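You operate a simulated robot arm through the tools that you are given. There is no shell and no other tool.

Carry out the task below with a simulated robot arm. There is one attempt and no reset: what you move stays moved.

TASK
Tighten the copper screw under the clear lid with the red screwdriver.
Fine: stand the screwdriver back in its hole, shut the lid again and leave the other screws alone.

It is judged by the outcome, as a careful person would: the job done as asked, and still so three seconds after it is handed in. It fails if anything else is knocked over, pushed out of place, dropped, spilled or broken. A push-on lid holds only when it is set on centred and level and pressed home; a screw cap is set on level and turned clockwise until tight.

THE ROBOT
A 6-joint arm with a two-finger gripper, fixed in place. Base frame: the origin is on the floor under the middle of its stand, x ahead of it, y to its left, z up; the work surface is at about z = 810. Lengths are in mm, angles in rad, forces in N, time in s.
It reaches about 1637 mm from its shoulder. Its first joint turns from -2.897 to 2.897 rad. Payload 3.43 kg.
Tool frame: the origin (TCP) lies between the finger pads and is the grasp point; the fingertips stand 20 mm ahead of it; z points along the fingers, y is the line along which they close. The gripper opens to 190 mm; its body begins 248 mm behind the TCP.
Orientation is that of the tool frame in the base frame, as a unit quaternion [w, x, y, z]. With the fingers straight down and closing along the base's y, the tool's x points along the base's -x, its y along +y and its z along -z.

THE INTERFACE
- The arm moves only by the tool apply_moves. Its argument "deltas" is a list of rows, each a list of 3 entries, a list of its own where there are three numbers: the finger opening in mm, from 0 to 190, then the shift along the tool's x, y, z in mm, then the turn, a rotation vector about the tool's x, y, z in rad. In form: [[claw, [dx, dy, dz], [wx, wy, wz]], ...]. A call has 1 to 20 rows; each row is the pose to reach, as a shift and turn from the pose commanded when the call began, along the tool's axes at that moment. Rows are played at 5 a second. More than 50 mm and 0.15 rad between two rows, or a gripper value outside its range, and nothing of the call is played. Where a pose cannot be reached the arm comes as near as it can. A force on the tool above 40 N (or 10 N above the force at the start of the call, whichever is more), or a blocked arm, ends the call early, and 0.2 s more pass. The fingers move at their own pace (about 45 mm/s each) and stop on an object; they squeeze with about 34 N. The grip force told is the motor's: it shows also when the fingers shut on nothing. Time passes only in rows, and 0.2 s behind the last, so rows that repeat a pose let the fingers close. It gives the time, the measured TCP pose, the force on the tool (base axes), the opening and the grip force at its end, in the units of the frame above (readings bear some noise), with the torque about the TCP (base axes, N m) and any sound that the robot's microphone picked up, and new pictures: "show" is both (left out), scene, wrist or none.
- Cameras (640 x 400 px; columns grow to the right, rows downward): "scene" is fixed at [219.1, 650.5, 1439.3]; the picture's right is [-0.10, -0.99, 0.00], its down [-0.59, 0.06, -0.81] and it looks along [0.80, -0.08, -0.59] (base axes); focal length 318 px, centre (320, 200). "wrist" rides on the gripper at [70, -8, -288] in the tool frame; the picture's right is [0.12, 0.99, 0.00], its down [-0.96, 0.12, -0.25] and it looks along [-0.25, 0.03, 0.97] (tool axes); focal length 261 px, centre (320, 200). There is no depth. A picture from a camera that has moved, and an enlarged one, comes with that camera's place and axes in the base frame and with its lens.
- move_column(by): slides the trunk up (or, below 0, down) by that many mm; the arm rides with it, the base frame stays. It gives what a move gives, with no picture.
- close_up(camera, box): a new picture of the part [left, top, right, bottom] of that camera's present view, enlarged. No time passes.
- sign_off(): hands the job in; it is judged then, once.

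Places have to be worked out from the pictures, the camera data and where the tool is seen. Open the gripper and draw the arm clear of the work before you hand the job in, unless the task says otherwise.

The tools are called after "Emit:" as a command line: name --argument value ..., lists and objects as JSON in quotes. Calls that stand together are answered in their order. apply_moves: Moves the arm, as the interface text tells. Its arguments: {"type":"object","properties":{"deltas":{"type":"array","items":{"type":"array"}},"show":{"type":"string","enum":["both","scene","wrist","none"]}},"required":["deltas"]} The other tools are called the same way: move_column (by) moves the trunk up or down; close_up (camera, box) takes an enlarged picture of a part of a camera's view; sign_off () hands the job in.

At the start:

```text
t: 0.0
eef_pos: [458.0, 555.7, 1247.8]
ee_rot: [-0.001, 0.0, 1.0, 0.0]
wrist_force: [0.9, -0.8, -0.5]
moment: [-0.02, 0.0, -0.01]
opening: 190.0
finger_force: 0.1
trunk travel left (down, up): [-175.0, 65.0]
```

scene: 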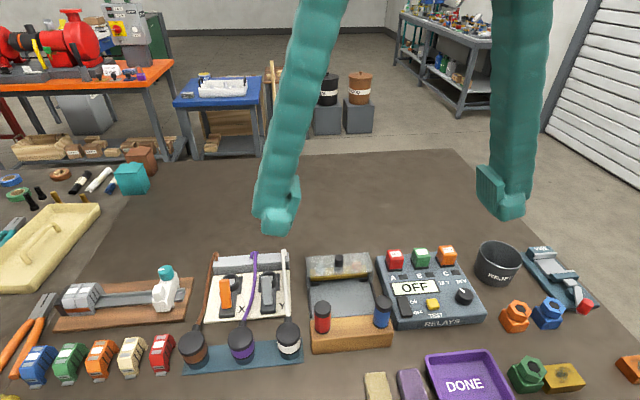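
wrist: 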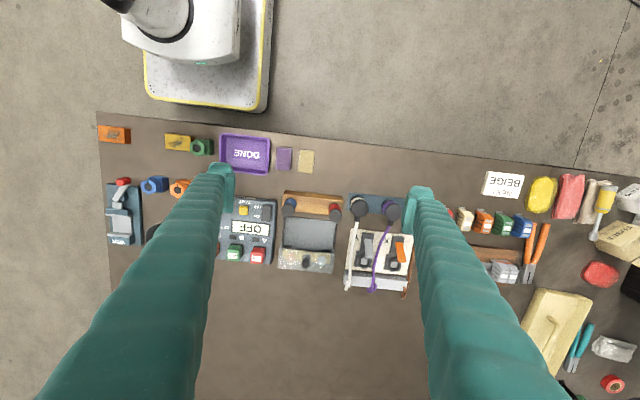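

I'll start by looking closely at the box with the clear lid and the two screwdrivers in the middle of the bench.

Emit:
close_up --camera "scene" --box '[280, 230, 420, 360]'

Emit:
close_up --camera "wrist" --box '[260, 170, 360, 290]'

Emit:
close_up --camera "scene" --box '[160, 230, 640, 400]'

```text
3.08 times, centred on (350, 295) of scene
camera zoom: at [219.1, 650.5, 1439.3], right [-0.1, -0.99, 0.0], down [-0.59, 0.06, -0.81], along [0.8, -0.08, -0.59], focal length 979 px, centre (228, -92)
```

zoom: 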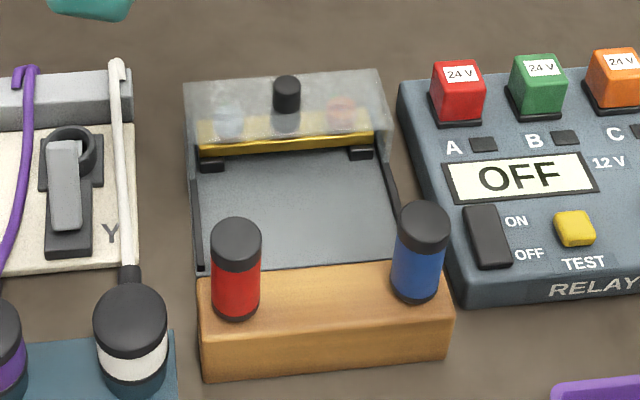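

```text
3.33 times, centred on (310, 230) of wrist
camera zoom: at [387.2, 547.6, 1534.6], right [-0.12, 0.99, 0.0], down [0.96, 0.12, 0.25], along [0.25, 0.03, -0.97], focal length 869 px, centre (353, 100)
```

zoom: 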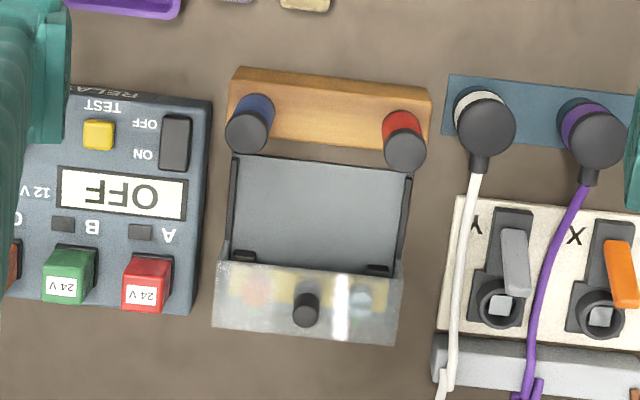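

```text
1.33 times, centred on (400, 315) of scene
camera zoom: at [219.1, 650.5, 1439.3], right [-0.1, -0.99, 0.0], down [-0.59, 0.06, -0.81], along [0.8, -0.08, -0.59], focal length 424 px, centre (213, 47)
```

zoom: 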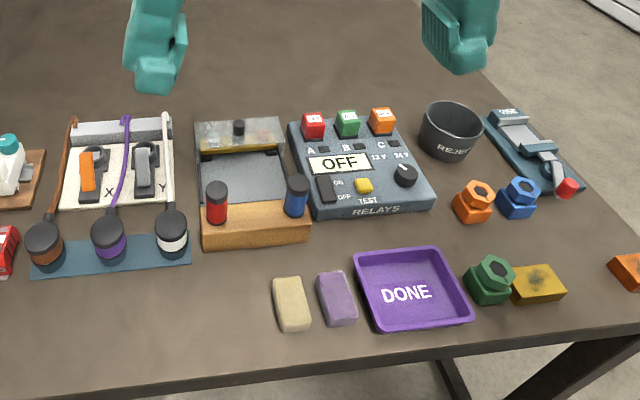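

The tray with the clear lid is between the red and blue screwdrivers. I'll zoom further to see how the lid works (hinge or slide) and where the copper screw is.

Emit:
close_up --camera "scene" --box '[300, 245, 380, 295]'

Emit:
close_up --camera "wrist" --box '[275, 235, 345, 280]'

Emit:
close_up --camera "scene" --box '[300, 290, 400, 352]'

Emit:
close_up --camera "wrist" --box '[275, 185, 350, 235]'

```text
8.00 times, centred on (340, 270) of scene
camera zoom: at [219.1, 650.5, 1439.3], right [-0.1, -0.99, 0.0], down [-0.59, 0.06, -0.81], along [0.8, -0.08, -0.59], focal length 2546 px, centre (160, -360)
```

zoom: 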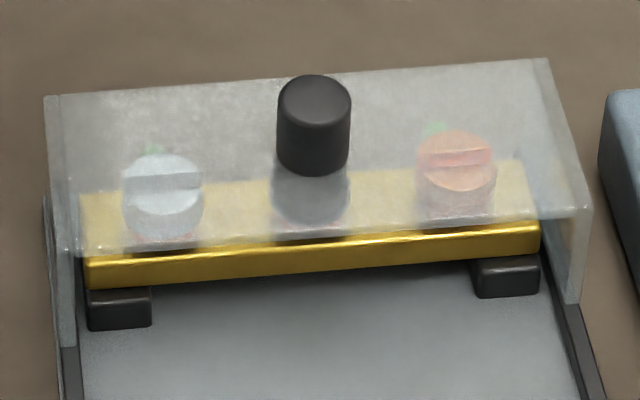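

```text
8.89 times, centred on (310, 258) of wrist
camera zoom: at [387.2, 547.6, 1534.6], right [-0.12, 0.99, 0.0], down [0.96, 0.12, 0.25], along [0.25, 0.03, -0.97], focal length 2317 px, centre (409, -311)
```

zoom: 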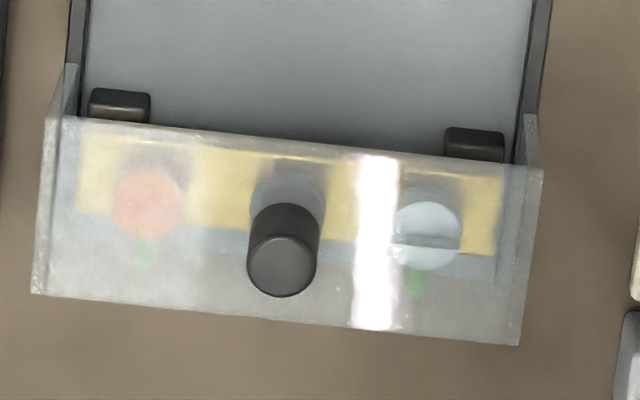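

```text
6.40 times, centred on (350, 321) of scene
camera zoom: at [219.1, 650.5, 1439.3], right [-0.1, -0.99, 0.0], down [-0.59, 0.06, -0.81], along [0.8, -0.08, -0.59], focal length 2037 px, centre (128, -574)
```

zoom: 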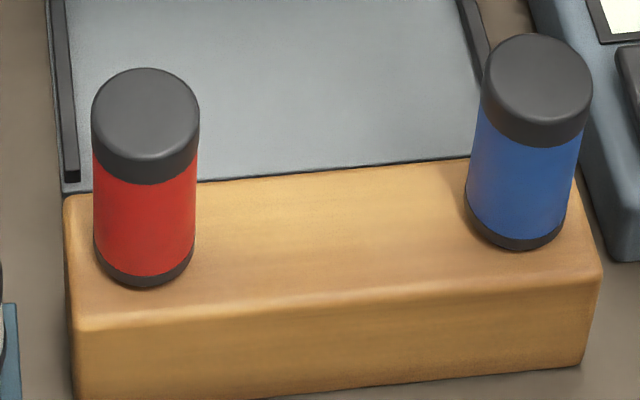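

```text
8.00 times, centred on (312, 210) of wrist
camera zoom: at [387.2, 547.6, 1534.6], right [-0.12, 0.99, 0.0], down [0.96, 0.12, 0.25], along [0.25, 0.03, -0.97], focal length 2085 px, centre (380, 120)
```

zoom: 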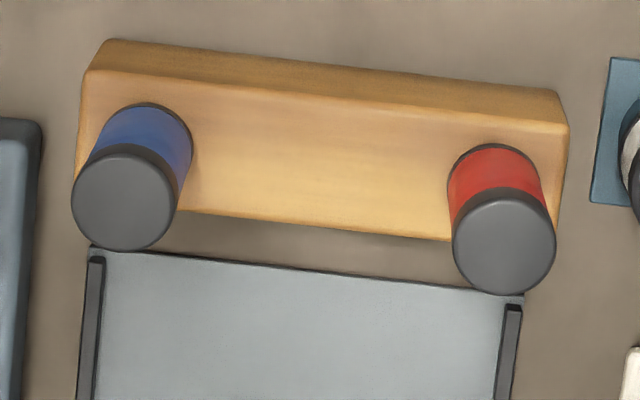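

The lid looks like a channel cover with a knob riding on dark side rails, with a silver and a copper screw beneath it. Before moving I'll look at the rails, the far side of the lid and the fingertips.

Emit:
close_up --camera "scene" --box '[300, 265, 330, 315]'

Emit:
close_up --camera "scene" --box '[355, 245, 390, 305]'

Emit:
close_up --camera "scene" --box '[240, 150, 320, 250]'

Emit:
close_up --camera "wrist" --box '[270, 220, 350, 280]'

```text
8.00 times, centred on (315, 290) of scene
camera zoom: at [219.1, 650.5, 1439.3], right [-0.1, -0.99, 0.0], down [-0.59, 0.06, -0.81], along [0.8, -0.08, -0.59], focal length 2546 px, centre (360, -520)
```

zoom: 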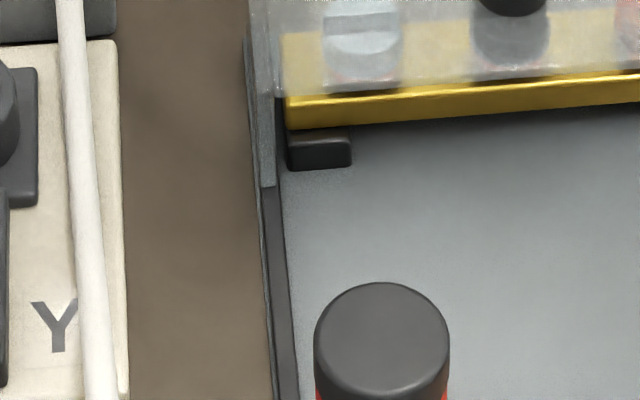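

```text
6.67 times, centred on (372, 275) of scene
camera zoom: at [219.1, 650.5, 1439.3], right [-0.1, -0.99, 0.0], down [-0.59, 0.06, -0.81], along [0.8, -0.08, -0.59], focal length 2122 px, centre (-30, -300)
```

zoom: 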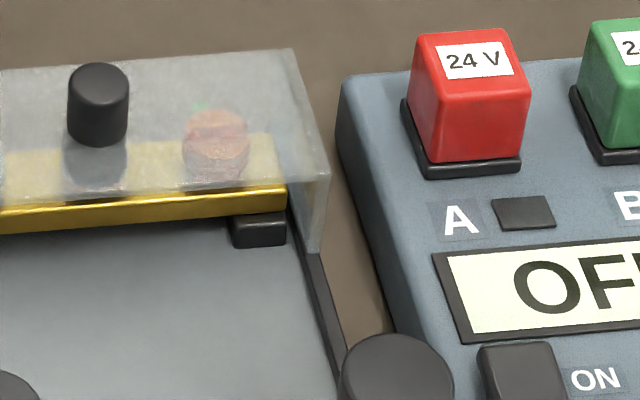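

```text
4.00 times, centred on (280, 200) of scene
camera zoom: at [219.1, 650.5, 1439.3], right [-0.1, -0.99, 0.0], down [-0.59, 0.06, -0.81], along [0.8, -0.08, -0.59], focal length 1273 px, centre (480, 200)
```

zoom: 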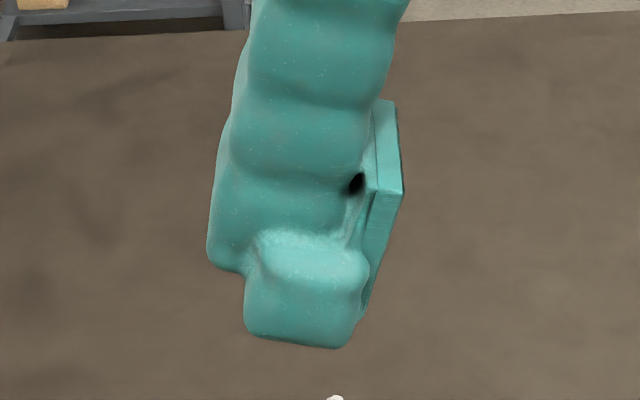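

```text
6.67 times, centred on (310, 250) of wrist
camera zoom: at [387.2, 547.6, 1534.6], right [-0.12, 0.99, 0.0], down [0.96, 0.12, 0.25], along [0.25, 0.03, -0.97], focal length 1738 px, centre (387, -133)
```

zoom: 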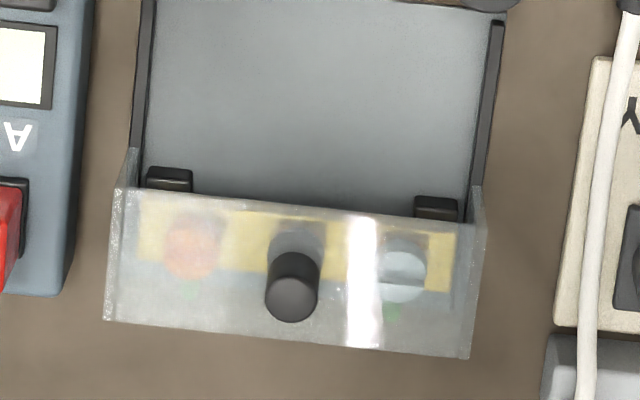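

The lid's side walls straddle the tray, and the knob is near (736, 552) with its top around z≈890. I'll move above it with the fingers part-closed and refine from there.

Emit:
apply_moves --deltas '[[150, [-28, 0, 22], [0, 0, 0]], [120, [-56, -1, 44], [0, 0, 0]], [100, [-84, -1, 66], [0, 0, 0]], [80, [-112, -2, 88], [0, 0, 0]], [64, [-140, -2, 110], [0, 0, 0]], [64, [-168, -3, 132], [0, 0, 0]], [64, [-196, -3, 154], [0, 0, 0]], [64, [-224, -4, 176], [0, 0, 0]], [64, [-252, -4, 198], [0, 0, 0]], [64, [-278, -4, 218], [0, 0, 0]], [64, [-278, -4, 218], [0, 0, 0]], [64, [-278, -4, 218], [0, 0, 0]]]' --show "both"

```text
t: 2.6
eef_pos: [736.5, 551.7, 1028.8]
ee_rot: [-0.001, 0.0, 1.0, 0.0]
wrist_force: [0.2, 0.9, -0.1]
moment: [-0.01, 0.02, 0.0]
opening: 63.7
finger_force: 0.1
trunk travel left (down, up): [-175.0, 65.0]
camera wrist: at [666.1, 543.3, 1315.9], right [-0.12, 0.99, 0.0], down [0.96, 0.12, 0.25], along [0.25, 0.03, -0.97], focal length 261 px, centre (320, 200)
```

scene: 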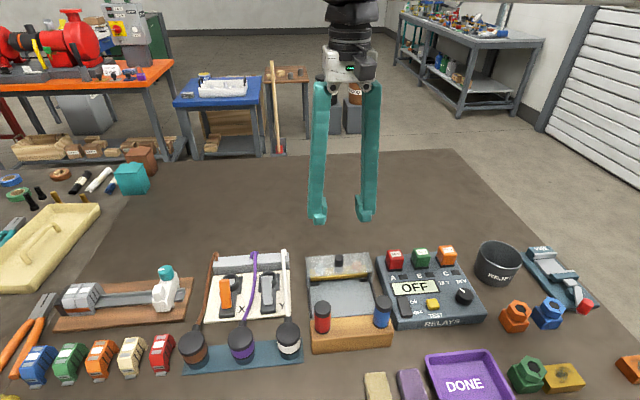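
wrist: 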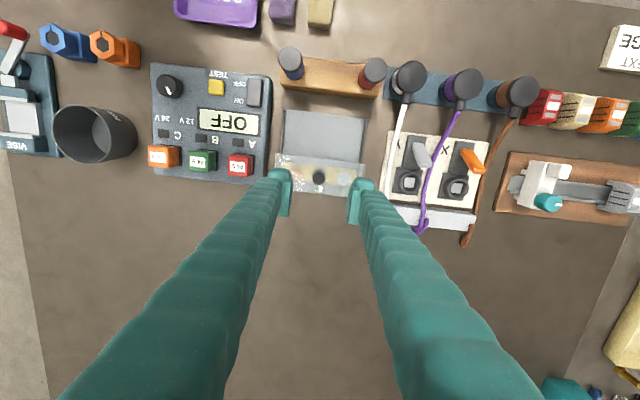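

The gripper is now above the lid. I'll zoom in from here to triangulate the knob, lid and screws better.

Emit:
close_up --camera "wrist" --box '[270, 95, 370, 200]'

Emit:
close_up --camera "wrist" --box '[265, 30, 400, 115]'

Emit:
close_up --camera "wrist" --box '[290, 150, 350, 190]'

```text
3.81 times, centred on (320, 148) of wrist
camera zoom: at [666.1, 543.3, 1315.9], right [-0.12, 0.99, 0.0], down [0.96, 0.12, 0.25], along [0.25, 0.03, -0.97], focal length 993 px, centre (320, 400)
```

zoom: 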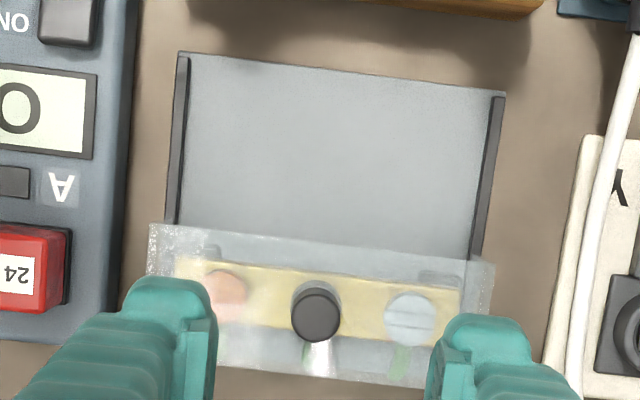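

```text
4.71 times, centred on (332, 72) of wrist
camera zoom: at [666.1, 543.3, 1315.9], right [-0.12, 0.99, 0.0], down [0.96, 0.12, 0.25], along [0.25, 0.03, -0.97], focal length 1227 px, centre (261, 800)
```

zoom: 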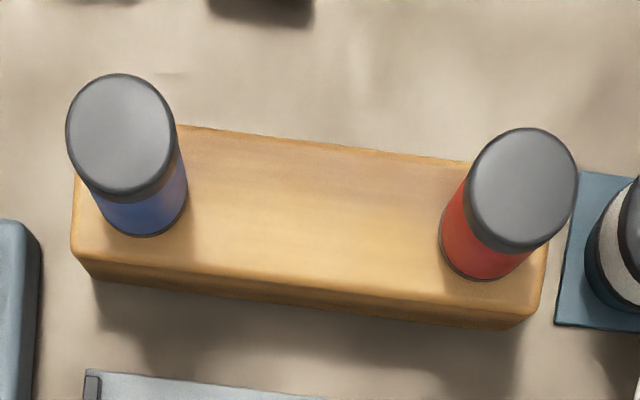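

```text
10.00 times, centred on (320, 170) of wrist
camera zoom: at [666.1, 543.3, 1315.9], right [-0.12, 0.99, 0.0], down [0.96, 0.12, 0.25], along [0.25, 0.03, -0.97], focal length 2606 px, centre (320, 500)
```

zoom: 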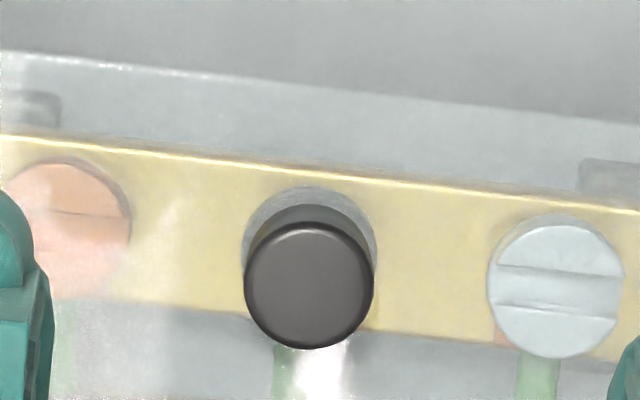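

The knob is centred at about (737.5, 550.5), and there may be a third screw right below it. I'll descend around the knob with the fingers open, stopping with the tips a few mm above the lid's top.

Emit:
apply_moves --deltas '[[64, [-1, -1, 35], [0, 0, 0]], [64, [-1, -1, 70], [0, 0, 0]], [64, [-1, -1, 100], [0, 0, 0]], [64, [-1, -1, 120], [0, 0, 0]], [64, [-1, -1, 136], [0, 0, 0]], [64, [-1, -1, 136], [0, 0, 0]]]' --show "both"

```text
t: 4.0
eef_pos: [736.5, 550.1, 893.1]
ee_rot: [0.0, 0.001, 1.0, 0.0]
wrist_force: [-0.1, 0.0, -0.5]
moment: [0.0, -0.01, -0.02]
opening: 64.0
finger_force: 0.0
trunk travel left (down, up): [-175.0, 65.0]
camera wrist: at [666.7, 542.3, 1180.3], right [-0.12, 0.99, 0.0], down [0.96, 0.12, 0.25], along [0.25, 0.03, -0.97], focal length 261 px, centre (320, 200)
```

scene: 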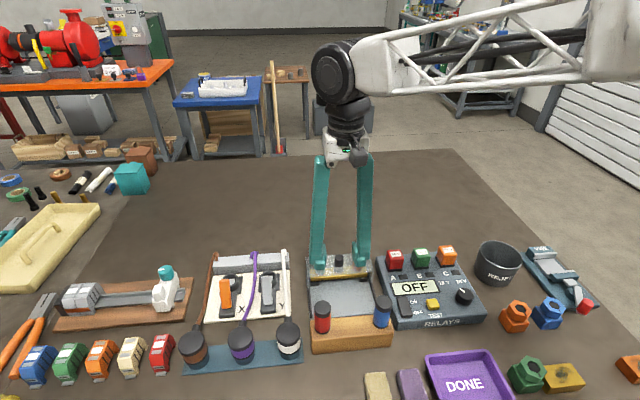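
wrist: 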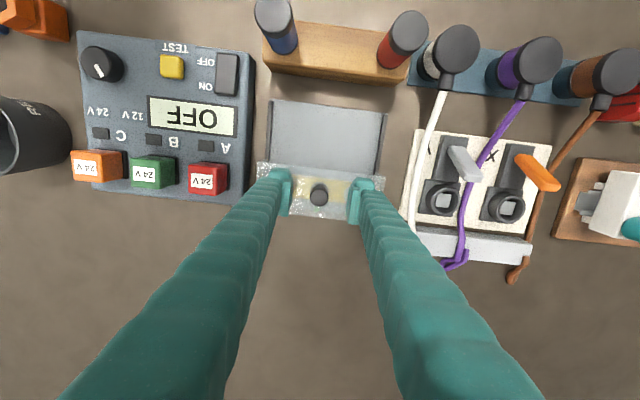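

Emit:
close_up --camera "wrist" --box '[265, 150, 375, 230]'

Emit:
close_up --camera "scene" --box '[295, 235, 385, 295]'

```text
5.00 times, centred on (320, 190) of wrist
camera zoom: at [666.7, 542.3, 1180.3], right [-0.12, 0.99, 0.0], down [0.96, 0.12, 0.25], along [0.25, 0.03, -0.97], focal length 1303 px, centre (320, 250)
```

zoom: 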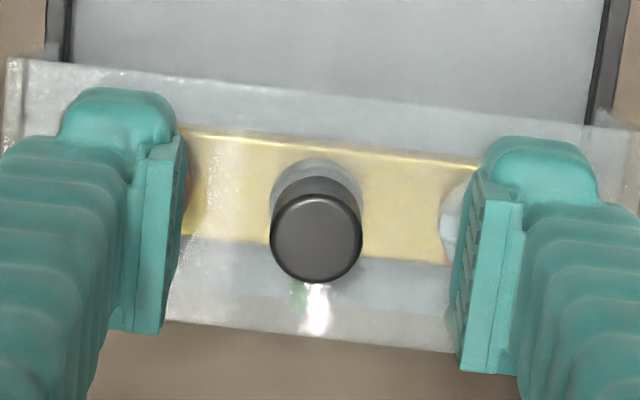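

```text
6.67 times, centred on (340, 265) of scene
camera zoom: at [219.1, 650.5, 1439.3], right [-0.1, -0.99, 0.0], down [-0.59, 0.06, -0.81], along [0.8, -0.08, -0.59], focal length 2122 px, centre (187, -233)
```

zoom: 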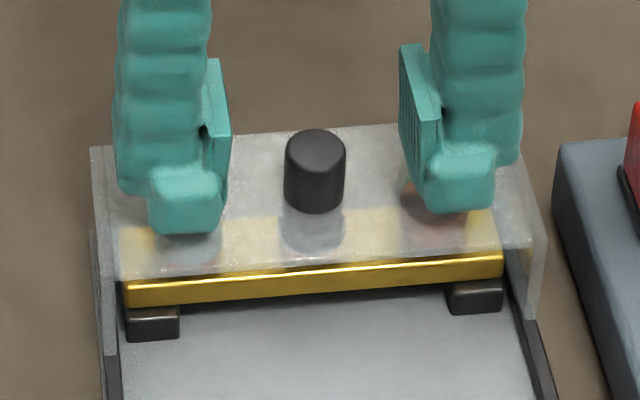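

The knob is centred between the pads, with the tips a few mm above the lid. I'll lower 4 mm and close gently on the knob.

Emit:
apply_moves --deltas '[[64, [-1, 0, 4], [0, 0, 0]], [40, [-1, 0, 4], [0, 0, 0]], [20, [-1, 0, 4], [0, 0, 0]], [10, [-1, 0, 4], [0, 0, 0]], [10, [-1, 0, 4], [0, 0, 0]], [10, [-1, 0, 4], [0, 0, 0]]]' --show "both"

Emit:
close_up --camera "scene" --box '[295, 235, 385, 295]'

```text
t: 5.4
eef_pos: [738.6, 550.0, 889.9]
ee_rot: [0.0, 0.001, 1.0, 0.001]
wrist_force: [-1.7, -4.3, -2.1]
moment: [-0.01, 0.01, -0.01]
opening: 20.0
finger_force: 45.6
trunk travel left (down, up): [-175.0, 65.0]
camera wrist: at [667.7, 541.8, 1176.6], right [-0.12, 0.99, 0.0], down [0.96, 0.12, 0.25], along [0.25, 0.03, -0.97], focal length 261 px, centre (320, 200)
```

scene: 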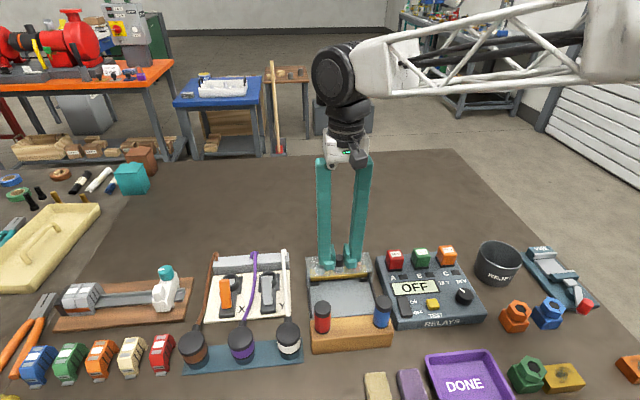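
wrist: 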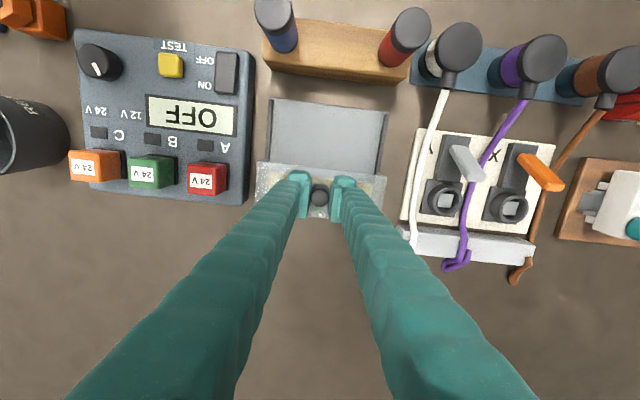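

```text
6.67 times, centred on (340, 265) of scene
camera zoom: at [219.1, 650.5, 1439.3], right [-0.1, -0.99, 0.0], down [-0.59, 0.06, -0.81], along [0.8, -0.08, -0.59], focal length 2122 px, centre (187, -233)
```

zoom: 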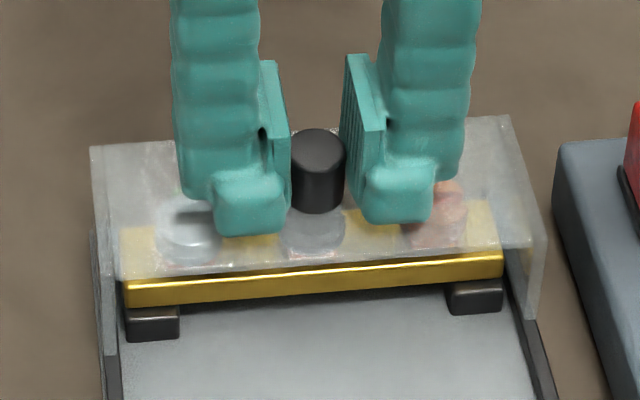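

The knob is gripped at 20 mm opening with little side force. I'll pull the lid gently toward the robot (−x) by 12 mm and watch the forces to confirm it slides.

Emit:
apply_moves --deltas '[[10, [3, 0, 0], [0, 0, 0]], [10, [6, 0, 0], [0, 0, 0]], [10, [9, 0, 0], [0, 0, 0]], [10, [12, 0, 0], [0, 0, 0]], [10, [12, 0, 0], [0, 0, 0]]]' --show "scene"

Emit:
close_up --camera "scene" --box '[295, 235, 385, 295]'

```text
t: 6.6
eef_pos: [725.4, 549.6, 889.8]
ee_rot: [0.0, 0.0, 1.0, 0.0]
wrist_force: [0.3, -9.4, 1.4]
moment: [-0.07, 0.12, -0.01]
opening: 20.0
finger_force: 45.3
trunk travel left (down, up): [-175.0, 65.0]
```

scene: 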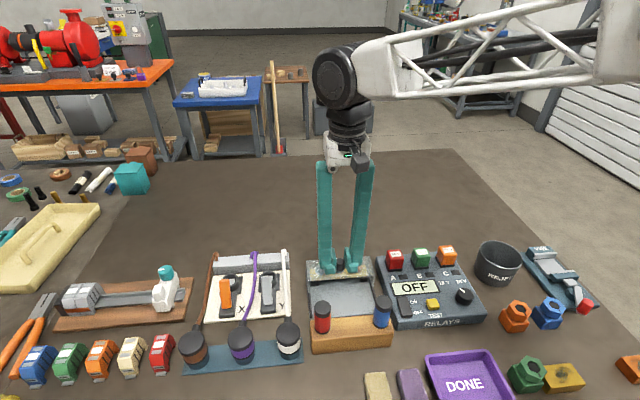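

```text
6.67 times, centred on (340, 265) of scene
camera zoom: at [219.1, 650.5, 1439.3], right [-0.1, -0.99, 0.0], down [-0.59, 0.06, -0.81], along [0.8, -0.08, -0.59], focal length 2122 px, centre (187, -233)
```

zoom: 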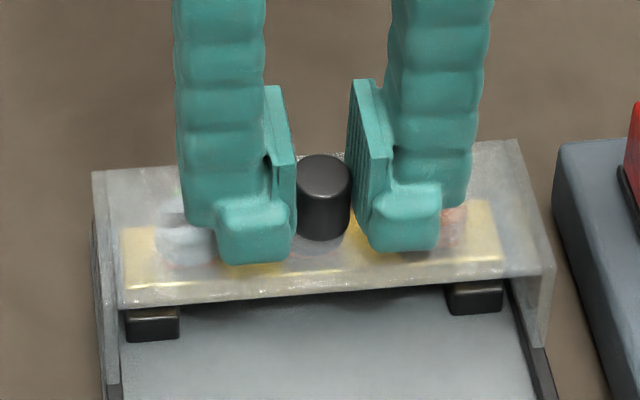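

The lid slides, with a small sideways force that suggests the rails are angled slightly toward −y. I'll keep sliding with a small y correction.

Emit:
apply_moves --deltas '[[10, [5, -0.3, 0], [0, 0, 0]], [10, [10, -0.4, 0], [0, 0, 0]], [10, [15, -0.5, 0], [0, 0, 0]], [10, [20, -0.6, 0], [0, 0, 0]], [10, [20, -0.6, 0], [0, 0, 0]]]' --show "scene"

```text
t: 7.8
eef_pos: [705.8, 550.3, 889.6]
ee_rot: [0.0, 0.0, 1.0, 0.001]
wrist_force: [0.2, -8.5, -2.8]
moment: [-0.08, -0.09, 0.0]
opening: 20.1
finger_force: 45.1
trunk travel left (down, up): [-175.0, 65.0]
```

scene: 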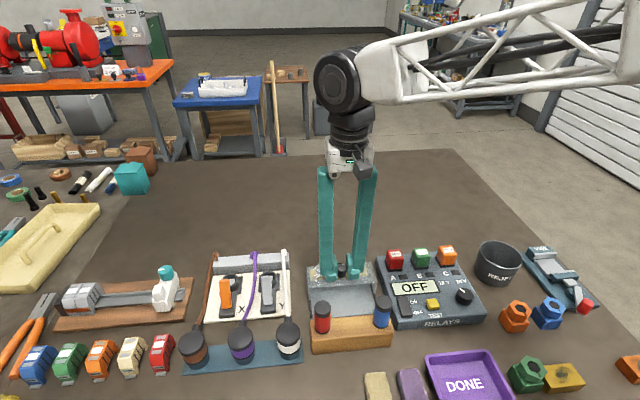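

It moves freely with steady small forces. I'll continue the slide by 34 mm more, to about 66 mm in total.

Emit:
apply_moves --deltas '[[10, [5, -0.3, 0], [0, 0, 0]], [10, [10, -0.5, 0], [0, 0, 0]], [10, [15, -0.6, 0], [0, 0, 0]], [10, [20, -0.7, 0], [0, 0, 0]], [10, [25, -0.8, 0], [0, 0, 0]], [10, [30, -0.9, 0], [0, 0, 0]], [10, [34, -1.0, 0], [0, 0, 0]], [10, [34, -1.0, 0], [0, 0, 0]]]' --show "both"

Emit:
close_up --camera "scene" --box '[295, 235, 395, 305]'

```text
t: 9.6
eef_pos: [671.0, 549.9, 889.1]
ee_rot: [0.001, 0.0, 1.0, 0.001]
wrist_force: [-0.1, 3.6, 3.9]
moment: [0.03, 0.04, 0.02]
opening: 19.7
finger_force: 44.7
trunk travel left (down, up): [-175.0, 65.0]
camera wrist: at [601.1, 541.5, 1176.6], right [-0.12, 0.99, 0.0], down [0.96, 0.12, 0.25], along [0.25, 0.03, -0.97], focal length 261 px, centre (320, 200)
```

scene: 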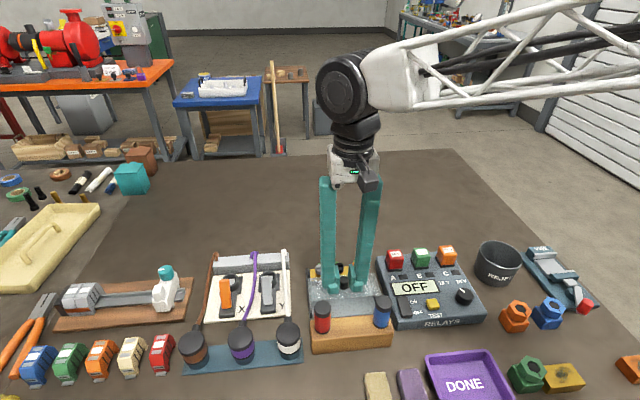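
wrist: 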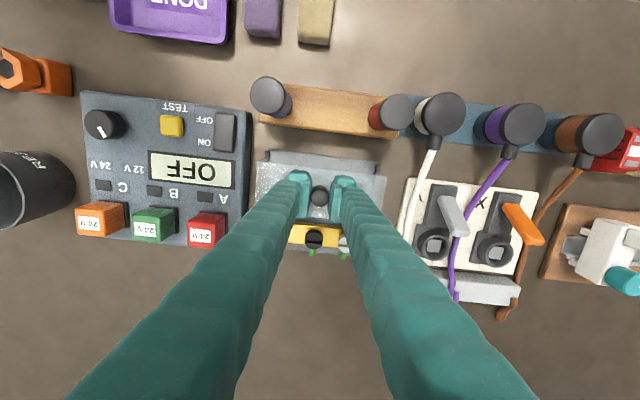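

```text
5.71 times, centred on (345, 270) of scene
camera zoom: at [219.1, 650.5, 1439.3], right [-0.1, -0.99, 0.0], down [-0.59, 0.06, -0.81], along [0.8, -0.08, -0.59], focal length 1818 px, centre (177, -200)
```

zoom: 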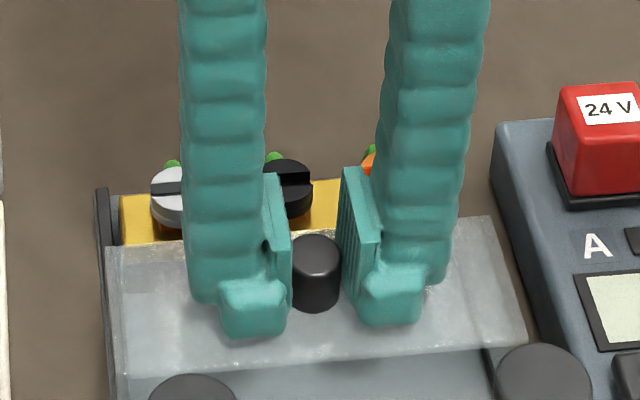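

The lid is open and shows silver, black and copper screws. I'll release the knob, rise straight up, and look at the screws.

Emit:
apply_moves --deltas '[[30, [0, 0, 0], [0, 0, 0]], [50, [0, 0, 0], [0, 0, 0]], [64, [0, 0, 0], [0, 0, 0]], [64, [0, 0, -20], [0, 0, 0]], [64, [0, 0, -50], [0, 0, 0]], [64, [0, 0, -90], [0, 0, 0]], [64, [0, 0, -130], [0, 0, 0]], [64, [0, 0, -170], [0, 0, 0]], [90, [0, 0, -170], [0, 0, 0]]]' --show "both"

Emit:
close_up --camera "scene" --box '[300, 240, 380, 290]'

Emit:
close_up --camera "scene" --box '[295, 245, 405, 355]'

```text
t: 11.6
eef_pos: [673.9, 549.8, 1059.8]
ee_rot: [0.001, -0.001, 1.0, 0.0]
wrist_force: [0.2, 0.4, 0.6]
moment: [0.02, -0.02, -0.03]
opening: 90.0
finger_force: 0.0
trunk travel left (down, up): [-175.0, 65.0]
camera wrist: at [602.5, 541.1, 1347.2], right [-0.12, 0.99, 0.0], down [0.96, 0.12, 0.25], along [0.25, 0.03, -0.97], focal length 261 px, centre (320, 200)
```

scene: 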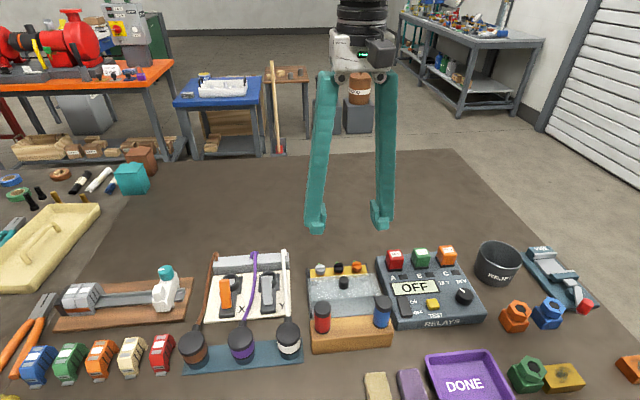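
wrist: 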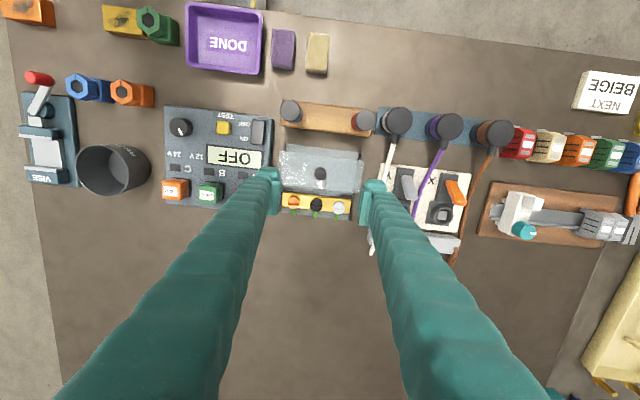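

```text
8.00 times, centred on (340, 265) of scene
camera zoom: at [219.1, 650.5, 1439.3], right [-0.1, -0.99, 0.0], down [-0.59, 0.06, -0.81], along [0.8, -0.08, -0.59], focal length 2546 px, centre (160, -320)
```

zoom: 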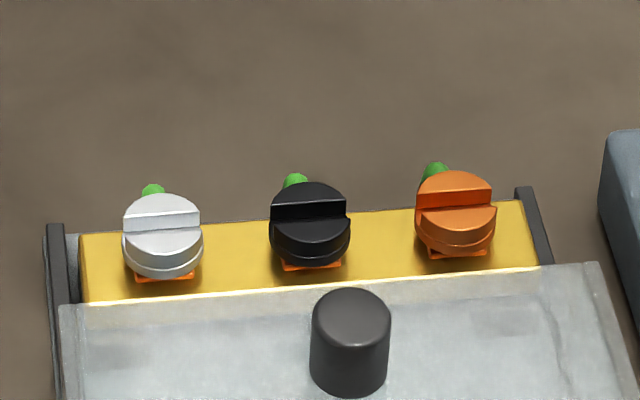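

```text
3.64 times, centred on (350, 300) of scene
camera zoom: at [219.1, 650.5, 1439.3], right [-0.1, -0.99, 0.0], down [-0.59, 0.06, -0.81], along [0.8, -0.08, -0.59], focal length 1157 px, centre (211, -164)
```

zoom: 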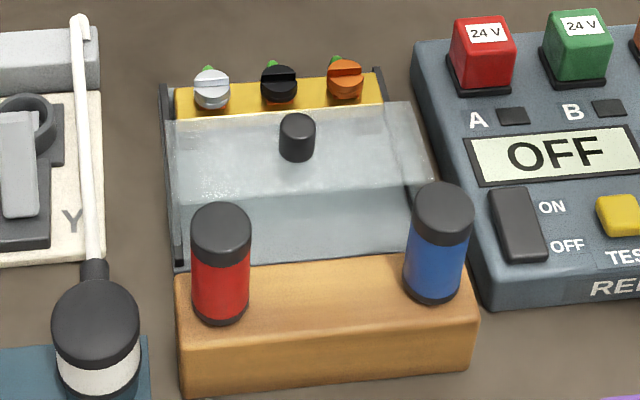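

All three screws are exposed: silver, black and copper. I'll zoom with the wrist camera to get the copper screw's exact place and slot angle, and look at the red driver.

Emit:
close_up --camera "wrist" --box '[275, 170, 365, 225]'

Emit:
close_up --camera "wrist" --box '[275, 190, 315, 215]'

Emit:
close_up --camera "wrist" --box '[340, 95, 390, 145]'

Emit:
close_up --camera "scene" --box '[345, 255, 370, 275]'

```text
7.11 times, centred on (320, 198) of wrist
camera zoom: at [602.5, 541.1, 1347.2], right [-0.12, 0.99, 0.0], down [0.96, 0.12, 0.25], along [0.25, 0.03, -0.97], focal length 1854 px, centre (320, 218)
```

zoom: 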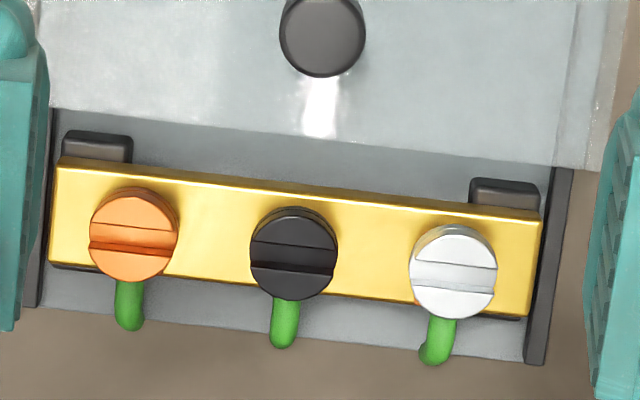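

```text
16.00 times, centred on (295, 202) of wrist
camera zoom: at [602.5, 541.1, 1347.2], right [-0.12, 0.99, 0.0], down [0.96, 0.12, 0.25], along [0.25, 0.03, -0.97], focal length 4170 px, centre (720, 160)
```

zoom: 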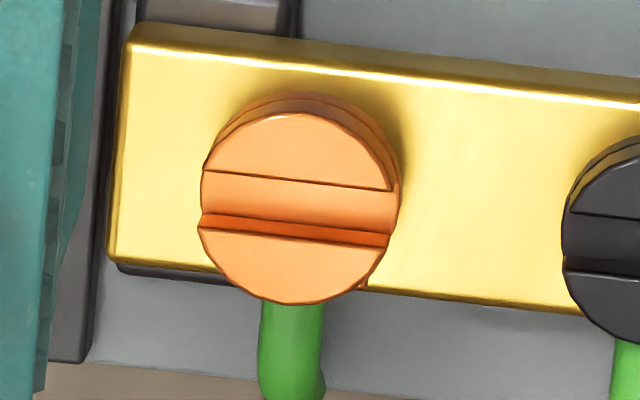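

```text
8.00 times, centred on (365, 120) of wrist
camera zoom: at [602.5, 541.1, 1347.2], right [-0.12, 0.99, 0.0], down [0.96, 0.12, 0.25], along [0.25, 0.03, -0.97], focal length 2085 px, centre (-40, 840)
```

zoom: 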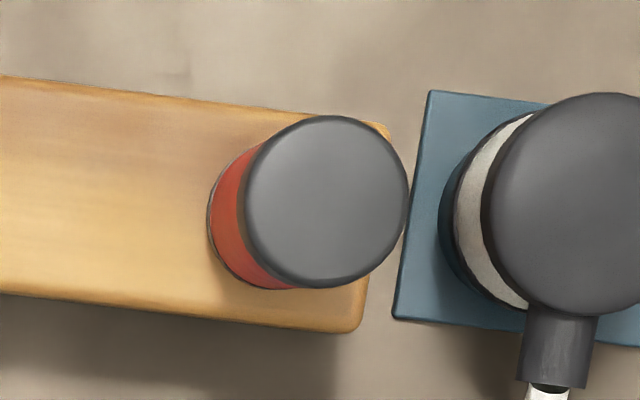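

```text
16.00 times, centred on (358, 265) of scene
camera zoom: at [219.1, 650.5, 1439.3], right [-0.1, -0.99, 0.0], down [-0.59, 0.06, -0.81], along [0.8, -0.08, -0.59], focal length 5092 px, centre (-280, -840)
```

zoom: 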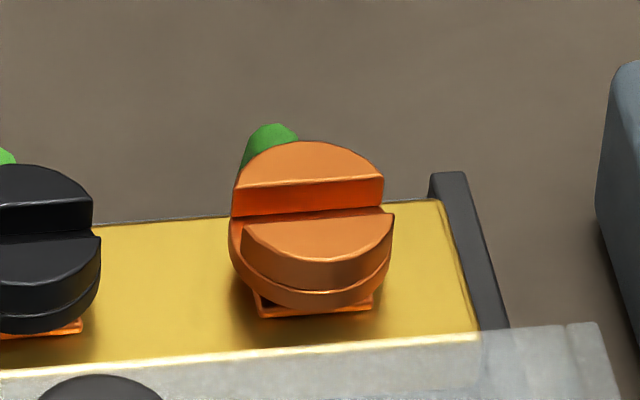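

The copper screw head is at about (740, 506.5) with its top at z≈852 and its slot along y. The red driver is at about (575, 608.5) with its top at z≈935, so I'll move above it with the fingers narrowed.

Emit:
apply_moves --deltas '[[80, [20, 12, 0], [0, 0, 0]], [70, [40, 24, 0], [0, 0, 0]], [60, [60, 36, 5], [0, 0, 0]], [56, [80, 48, 15], [0, 0, 0]], [56, [97, 59, 30], [0, 0, 0]], [56, [97, 59, 50], [0, 0, 0]], [56, [97, 59, 70], [0, 0, 0]], [56, [97, 59, 70], [0, 0, 0]], [56, [97, 59, 70], [0, 0, 0]]]' --show "both"

Emit:
close_up --camera "wrist" --box '[270, 130, 390, 210]'

Emit:
close_up --camera "scene" --box '[260, 230, 420, 350]'

```text
t: 13.6
eef_pos: [575.8, 609.4, 989.0]
ee_rot: [-0.001, 0.0, 1.0, 0.0]
wrist_force: [-0.7, 1.0, 0.7]
moment: [-0.02, -0.01, 0.01]
opening: 55.8
finger_force: 0.1
trunk travel left (down, up): [-175.0, 65.0]
camera wrist: at [504.6, 600.1, 1276.5], right [-0.12, 0.99, 0.0], down [0.96, 0.12, 0.25], along [0.25, 0.03, -0.97], focal length 261 px, centre (320, 200)
```

scene: 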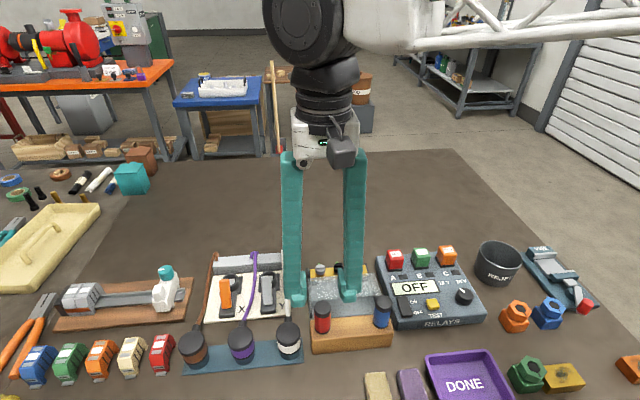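
wrist: 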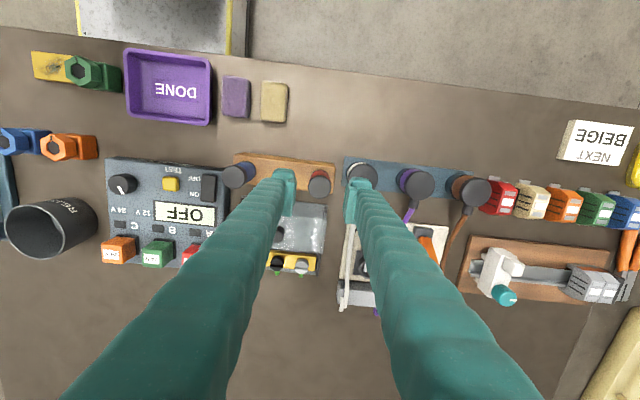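

```text
5.00 times, centred on (330, 170) of wrist
camera zoom: at [504.6, 600.1, 1276.5], right [-0.12, 0.99, 0.0], down [0.96, 0.12, 0.25], along [0.25, 0.03, -0.97], focal length 1303 px, centre (270, 350)
```

zoom: 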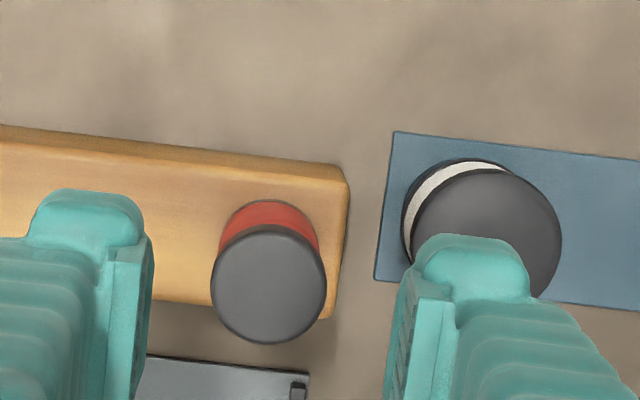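

```text
3.33 times, centred on (340, 290) of scene
camera zoom: at [219.1, 650.5, 1439.3], right [-0.1, -0.99, 0.0], down [-0.59, 0.06, -0.81], along [0.8, -0.08, -0.59], focal length 1061 px, centre (253, -100)
```

zoom: 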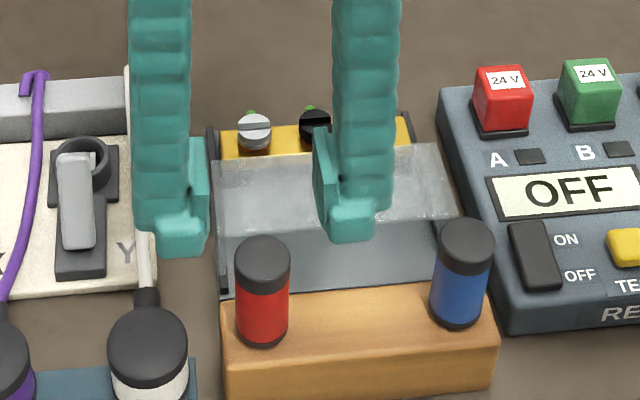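

The driver is centred within about 1 mm under the TCP, near (574, 608). I'll descend around the handle to TCP z≈911, keeping the tips above the neighbouring plug.

Emit:
apply_moves --deltas '[[56, [1, 0, 25], [0, 0, 0]], [56, [1, 0, 45], [0, 0, 0]], [56, [1, 0, 62], [0, 0, 0]], [56, [1, 0, 77], [0, 0, 0]], [56, [1, 0, 77], [0, 0, 0]], [56, [1, 0, 77], [0, 0, 0]]]' --show "none"

Emit:
close_up --camera "wrist" --box '[260, 150, 380, 230]'

Emit:
close_up --camera "scene" --box '[260, 260, 380, 360]'

```text
t: 15.0
eef_pos: [574.5, 608.0, 912.1]
ee_rot: [0.0, -0.001, 1.0, -0.001]
wrist_force: [-0.2, -0.2, 0.3]
moment: [0.02, -0.01, 0.0]
opening: 56.0
finger_force: 0.0
trunk travel left (down, up): [-175.0, 65.0]
```

```text
5.00 times, centred on (320, 190) of wrist
camera zoom: at [503.6, 600.0, 1199.3], right [-0.12, 0.99, 0.0], down [0.96, 0.12, 0.25], along [0.25, 0.03, -0.97], focal length 1303 px, centre (320, 250)
```

zoom: 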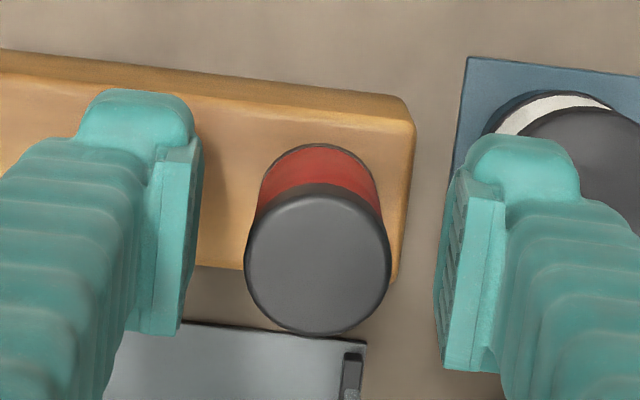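

```text
4.00 times, centred on (320, 310) of scene
camera zoom: at [219.1, 650.5, 1439.3], right [-0.1, -0.99, 0.0], down [-0.59, 0.06, -0.81], along [0.8, -0.08, -0.59], focal length 1273 px, centre (320, -240)
```

zoom: 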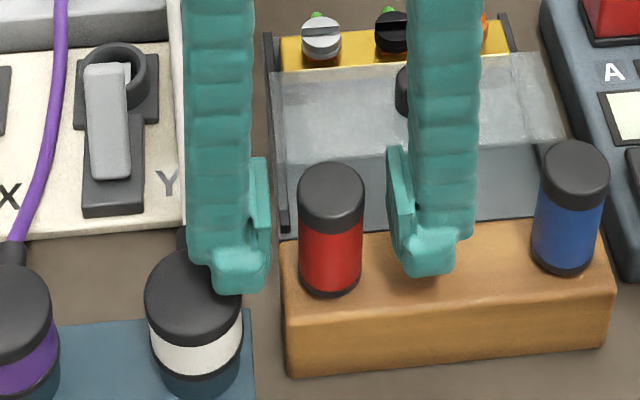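

The handle is centred between the pads and clear of the plug. I'll close on it.

Emit:
apply_moves --deltas '[[45, [0, 0, 0], [0, 0, 0]], [36, [0, 0, 0], [0, 0, 0]], [28, [0, 0, 0], [0, 0, 0]], [20, [0, 0, 0], [0, 0, 0]], [20, [0, 0, 0], [0, 0, 0]], [20, [0, 0, 0], [0, 0, 0]]]' --show "none"

Emit:
close_up --camera "wrist" --box '[260, 150, 380, 230]'

Emit:
close_up --camera "scene" --box '[260, 260, 380, 360]'

```text
t: 16.4
eef_pos: [574.1, 608.3, 912.1]
ee_rot: [0.0, 0.001, 1.0, 0.0]
wrist_force: [-0.5, -0.2, 0.0]
moment: [0.02, -0.01, 0.02]
opening: 29.5
finger_force: 34.1
trunk travel left (down, up): [-175.0, 65.0]
```

```text
5.00 times, centred on (320, 190) of wrist
camera zoom: at [503.6, 600.0, 1199.4], right [-0.12, 0.99, 0.0], down [0.96, 0.12, 0.25], along [0.25, 0.03, -0.97], focal length 1303 px, centre (320, 250)
```

zoom: 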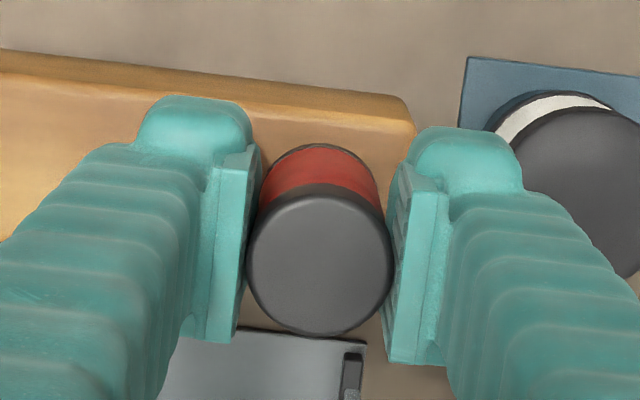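

```text
4.00 times, centred on (320, 310) of scene
camera zoom: at [219.1, 650.5, 1439.3], right [-0.1, -0.99, 0.0], down [-0.59, 0.06, -0.81], along [0.8, -0.08, -0.59], focal length 1273 px, centre (320, -240)
```

zoom: 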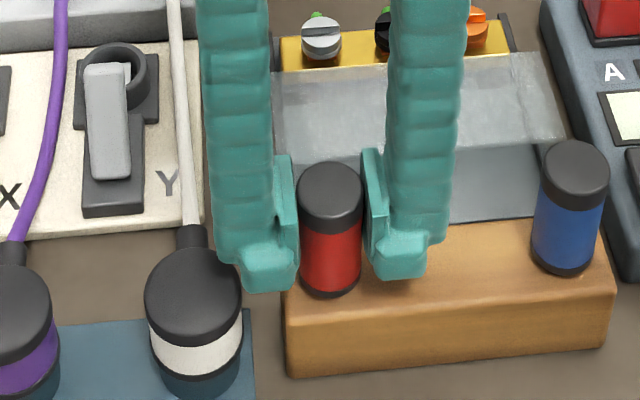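

It's gripped at 29.5 mm with no side force. I'll note this pose as the stow pose and lift the driver straight up.

Emit:
apply_moves --deltas '[[20, [0, 0, -5], [0, 0, 0]], [20, [0, 0, -15], [0, 0, 0]], [20, [0, 0, -30], [0, 0, 0]], [20, [0, 0, -45], [0, 0, 0]], [20, [0, 0, -60], [0, 0, 0]], [20, [0, 0, -80], [0, 0, 0]], [20, [0, 0, -100], [0, 0, 0]], [20, [0, 0, -120], [0, 0, 0]], [20, [0, 0, -120], [0, 0, 0]]]' --show "both"

Emit:
close_up --camera "scene" --box '[260, 200, 400, 350]'

Emit:
close_up --camera "wrist" --box '[260, 150, 380, 230]'

```text
t: 18.4
eef_pos: [574.0, 607.8, 1034.4]
ee_rot: [0.001, 0.0, 1.0, 0.0]
wrist_force: [-1.0, 0.1, -0.9]
moment: [-0.01, 0.02, -0.02]
opening: 29.7
finger_force: 34.3
trunk travel left (down, up): [-175.0, 65.0]
camera wrist: at [502.8, 599.9, 1320.1], right [-0.12, 0.99, 0.0], down [0.96, 0.12, 0.25], along [0.25, 0.03, -0.97], focal length 261 px, centre (320, 200)
```

scene: 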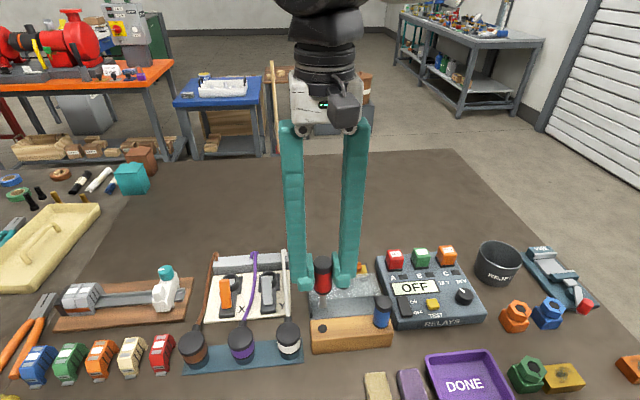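
wrist: 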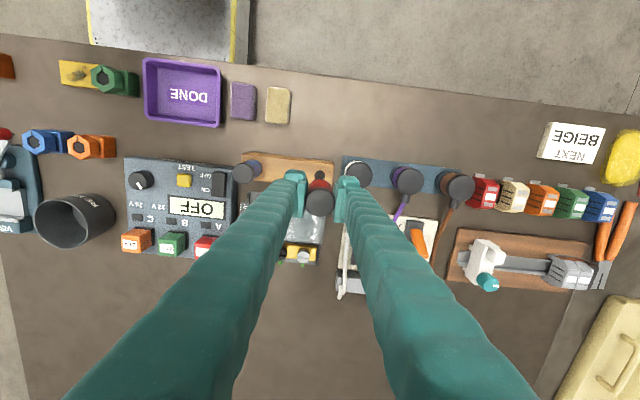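

```text
2.67 times, centred on (330, 275) of scene
camera zoom: at [219.1, 650.5, 1439.3], right [-0.1, -0.99, 0.0], down [-0.59, 0.06, -0.81], along [0.8, -0.08, -0.59], focal length 849 px, centre (293, 0)
```

zoom: 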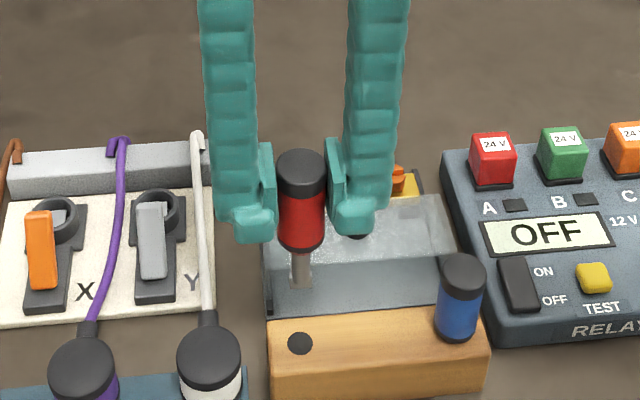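

```text
5.00 times, centred on (320, 190) of wrist
camera zoom: at [502.8, 599.9, 1320.1], right [-0.12, 0.99, 0.0], down [0.96, 0.12, 0.25], along [0.25, 0.03, -0.97], focal length 1303 px, centre (320, 250)
```

zoom: 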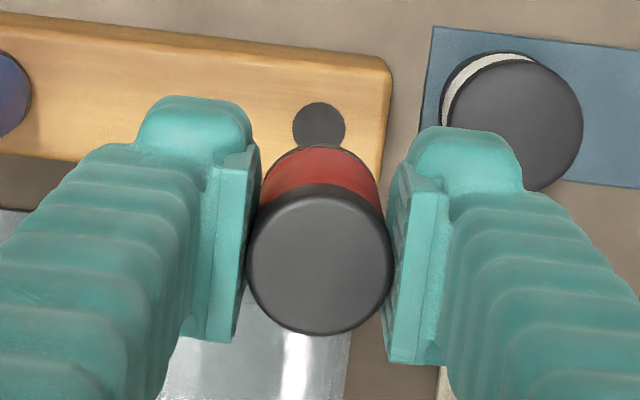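

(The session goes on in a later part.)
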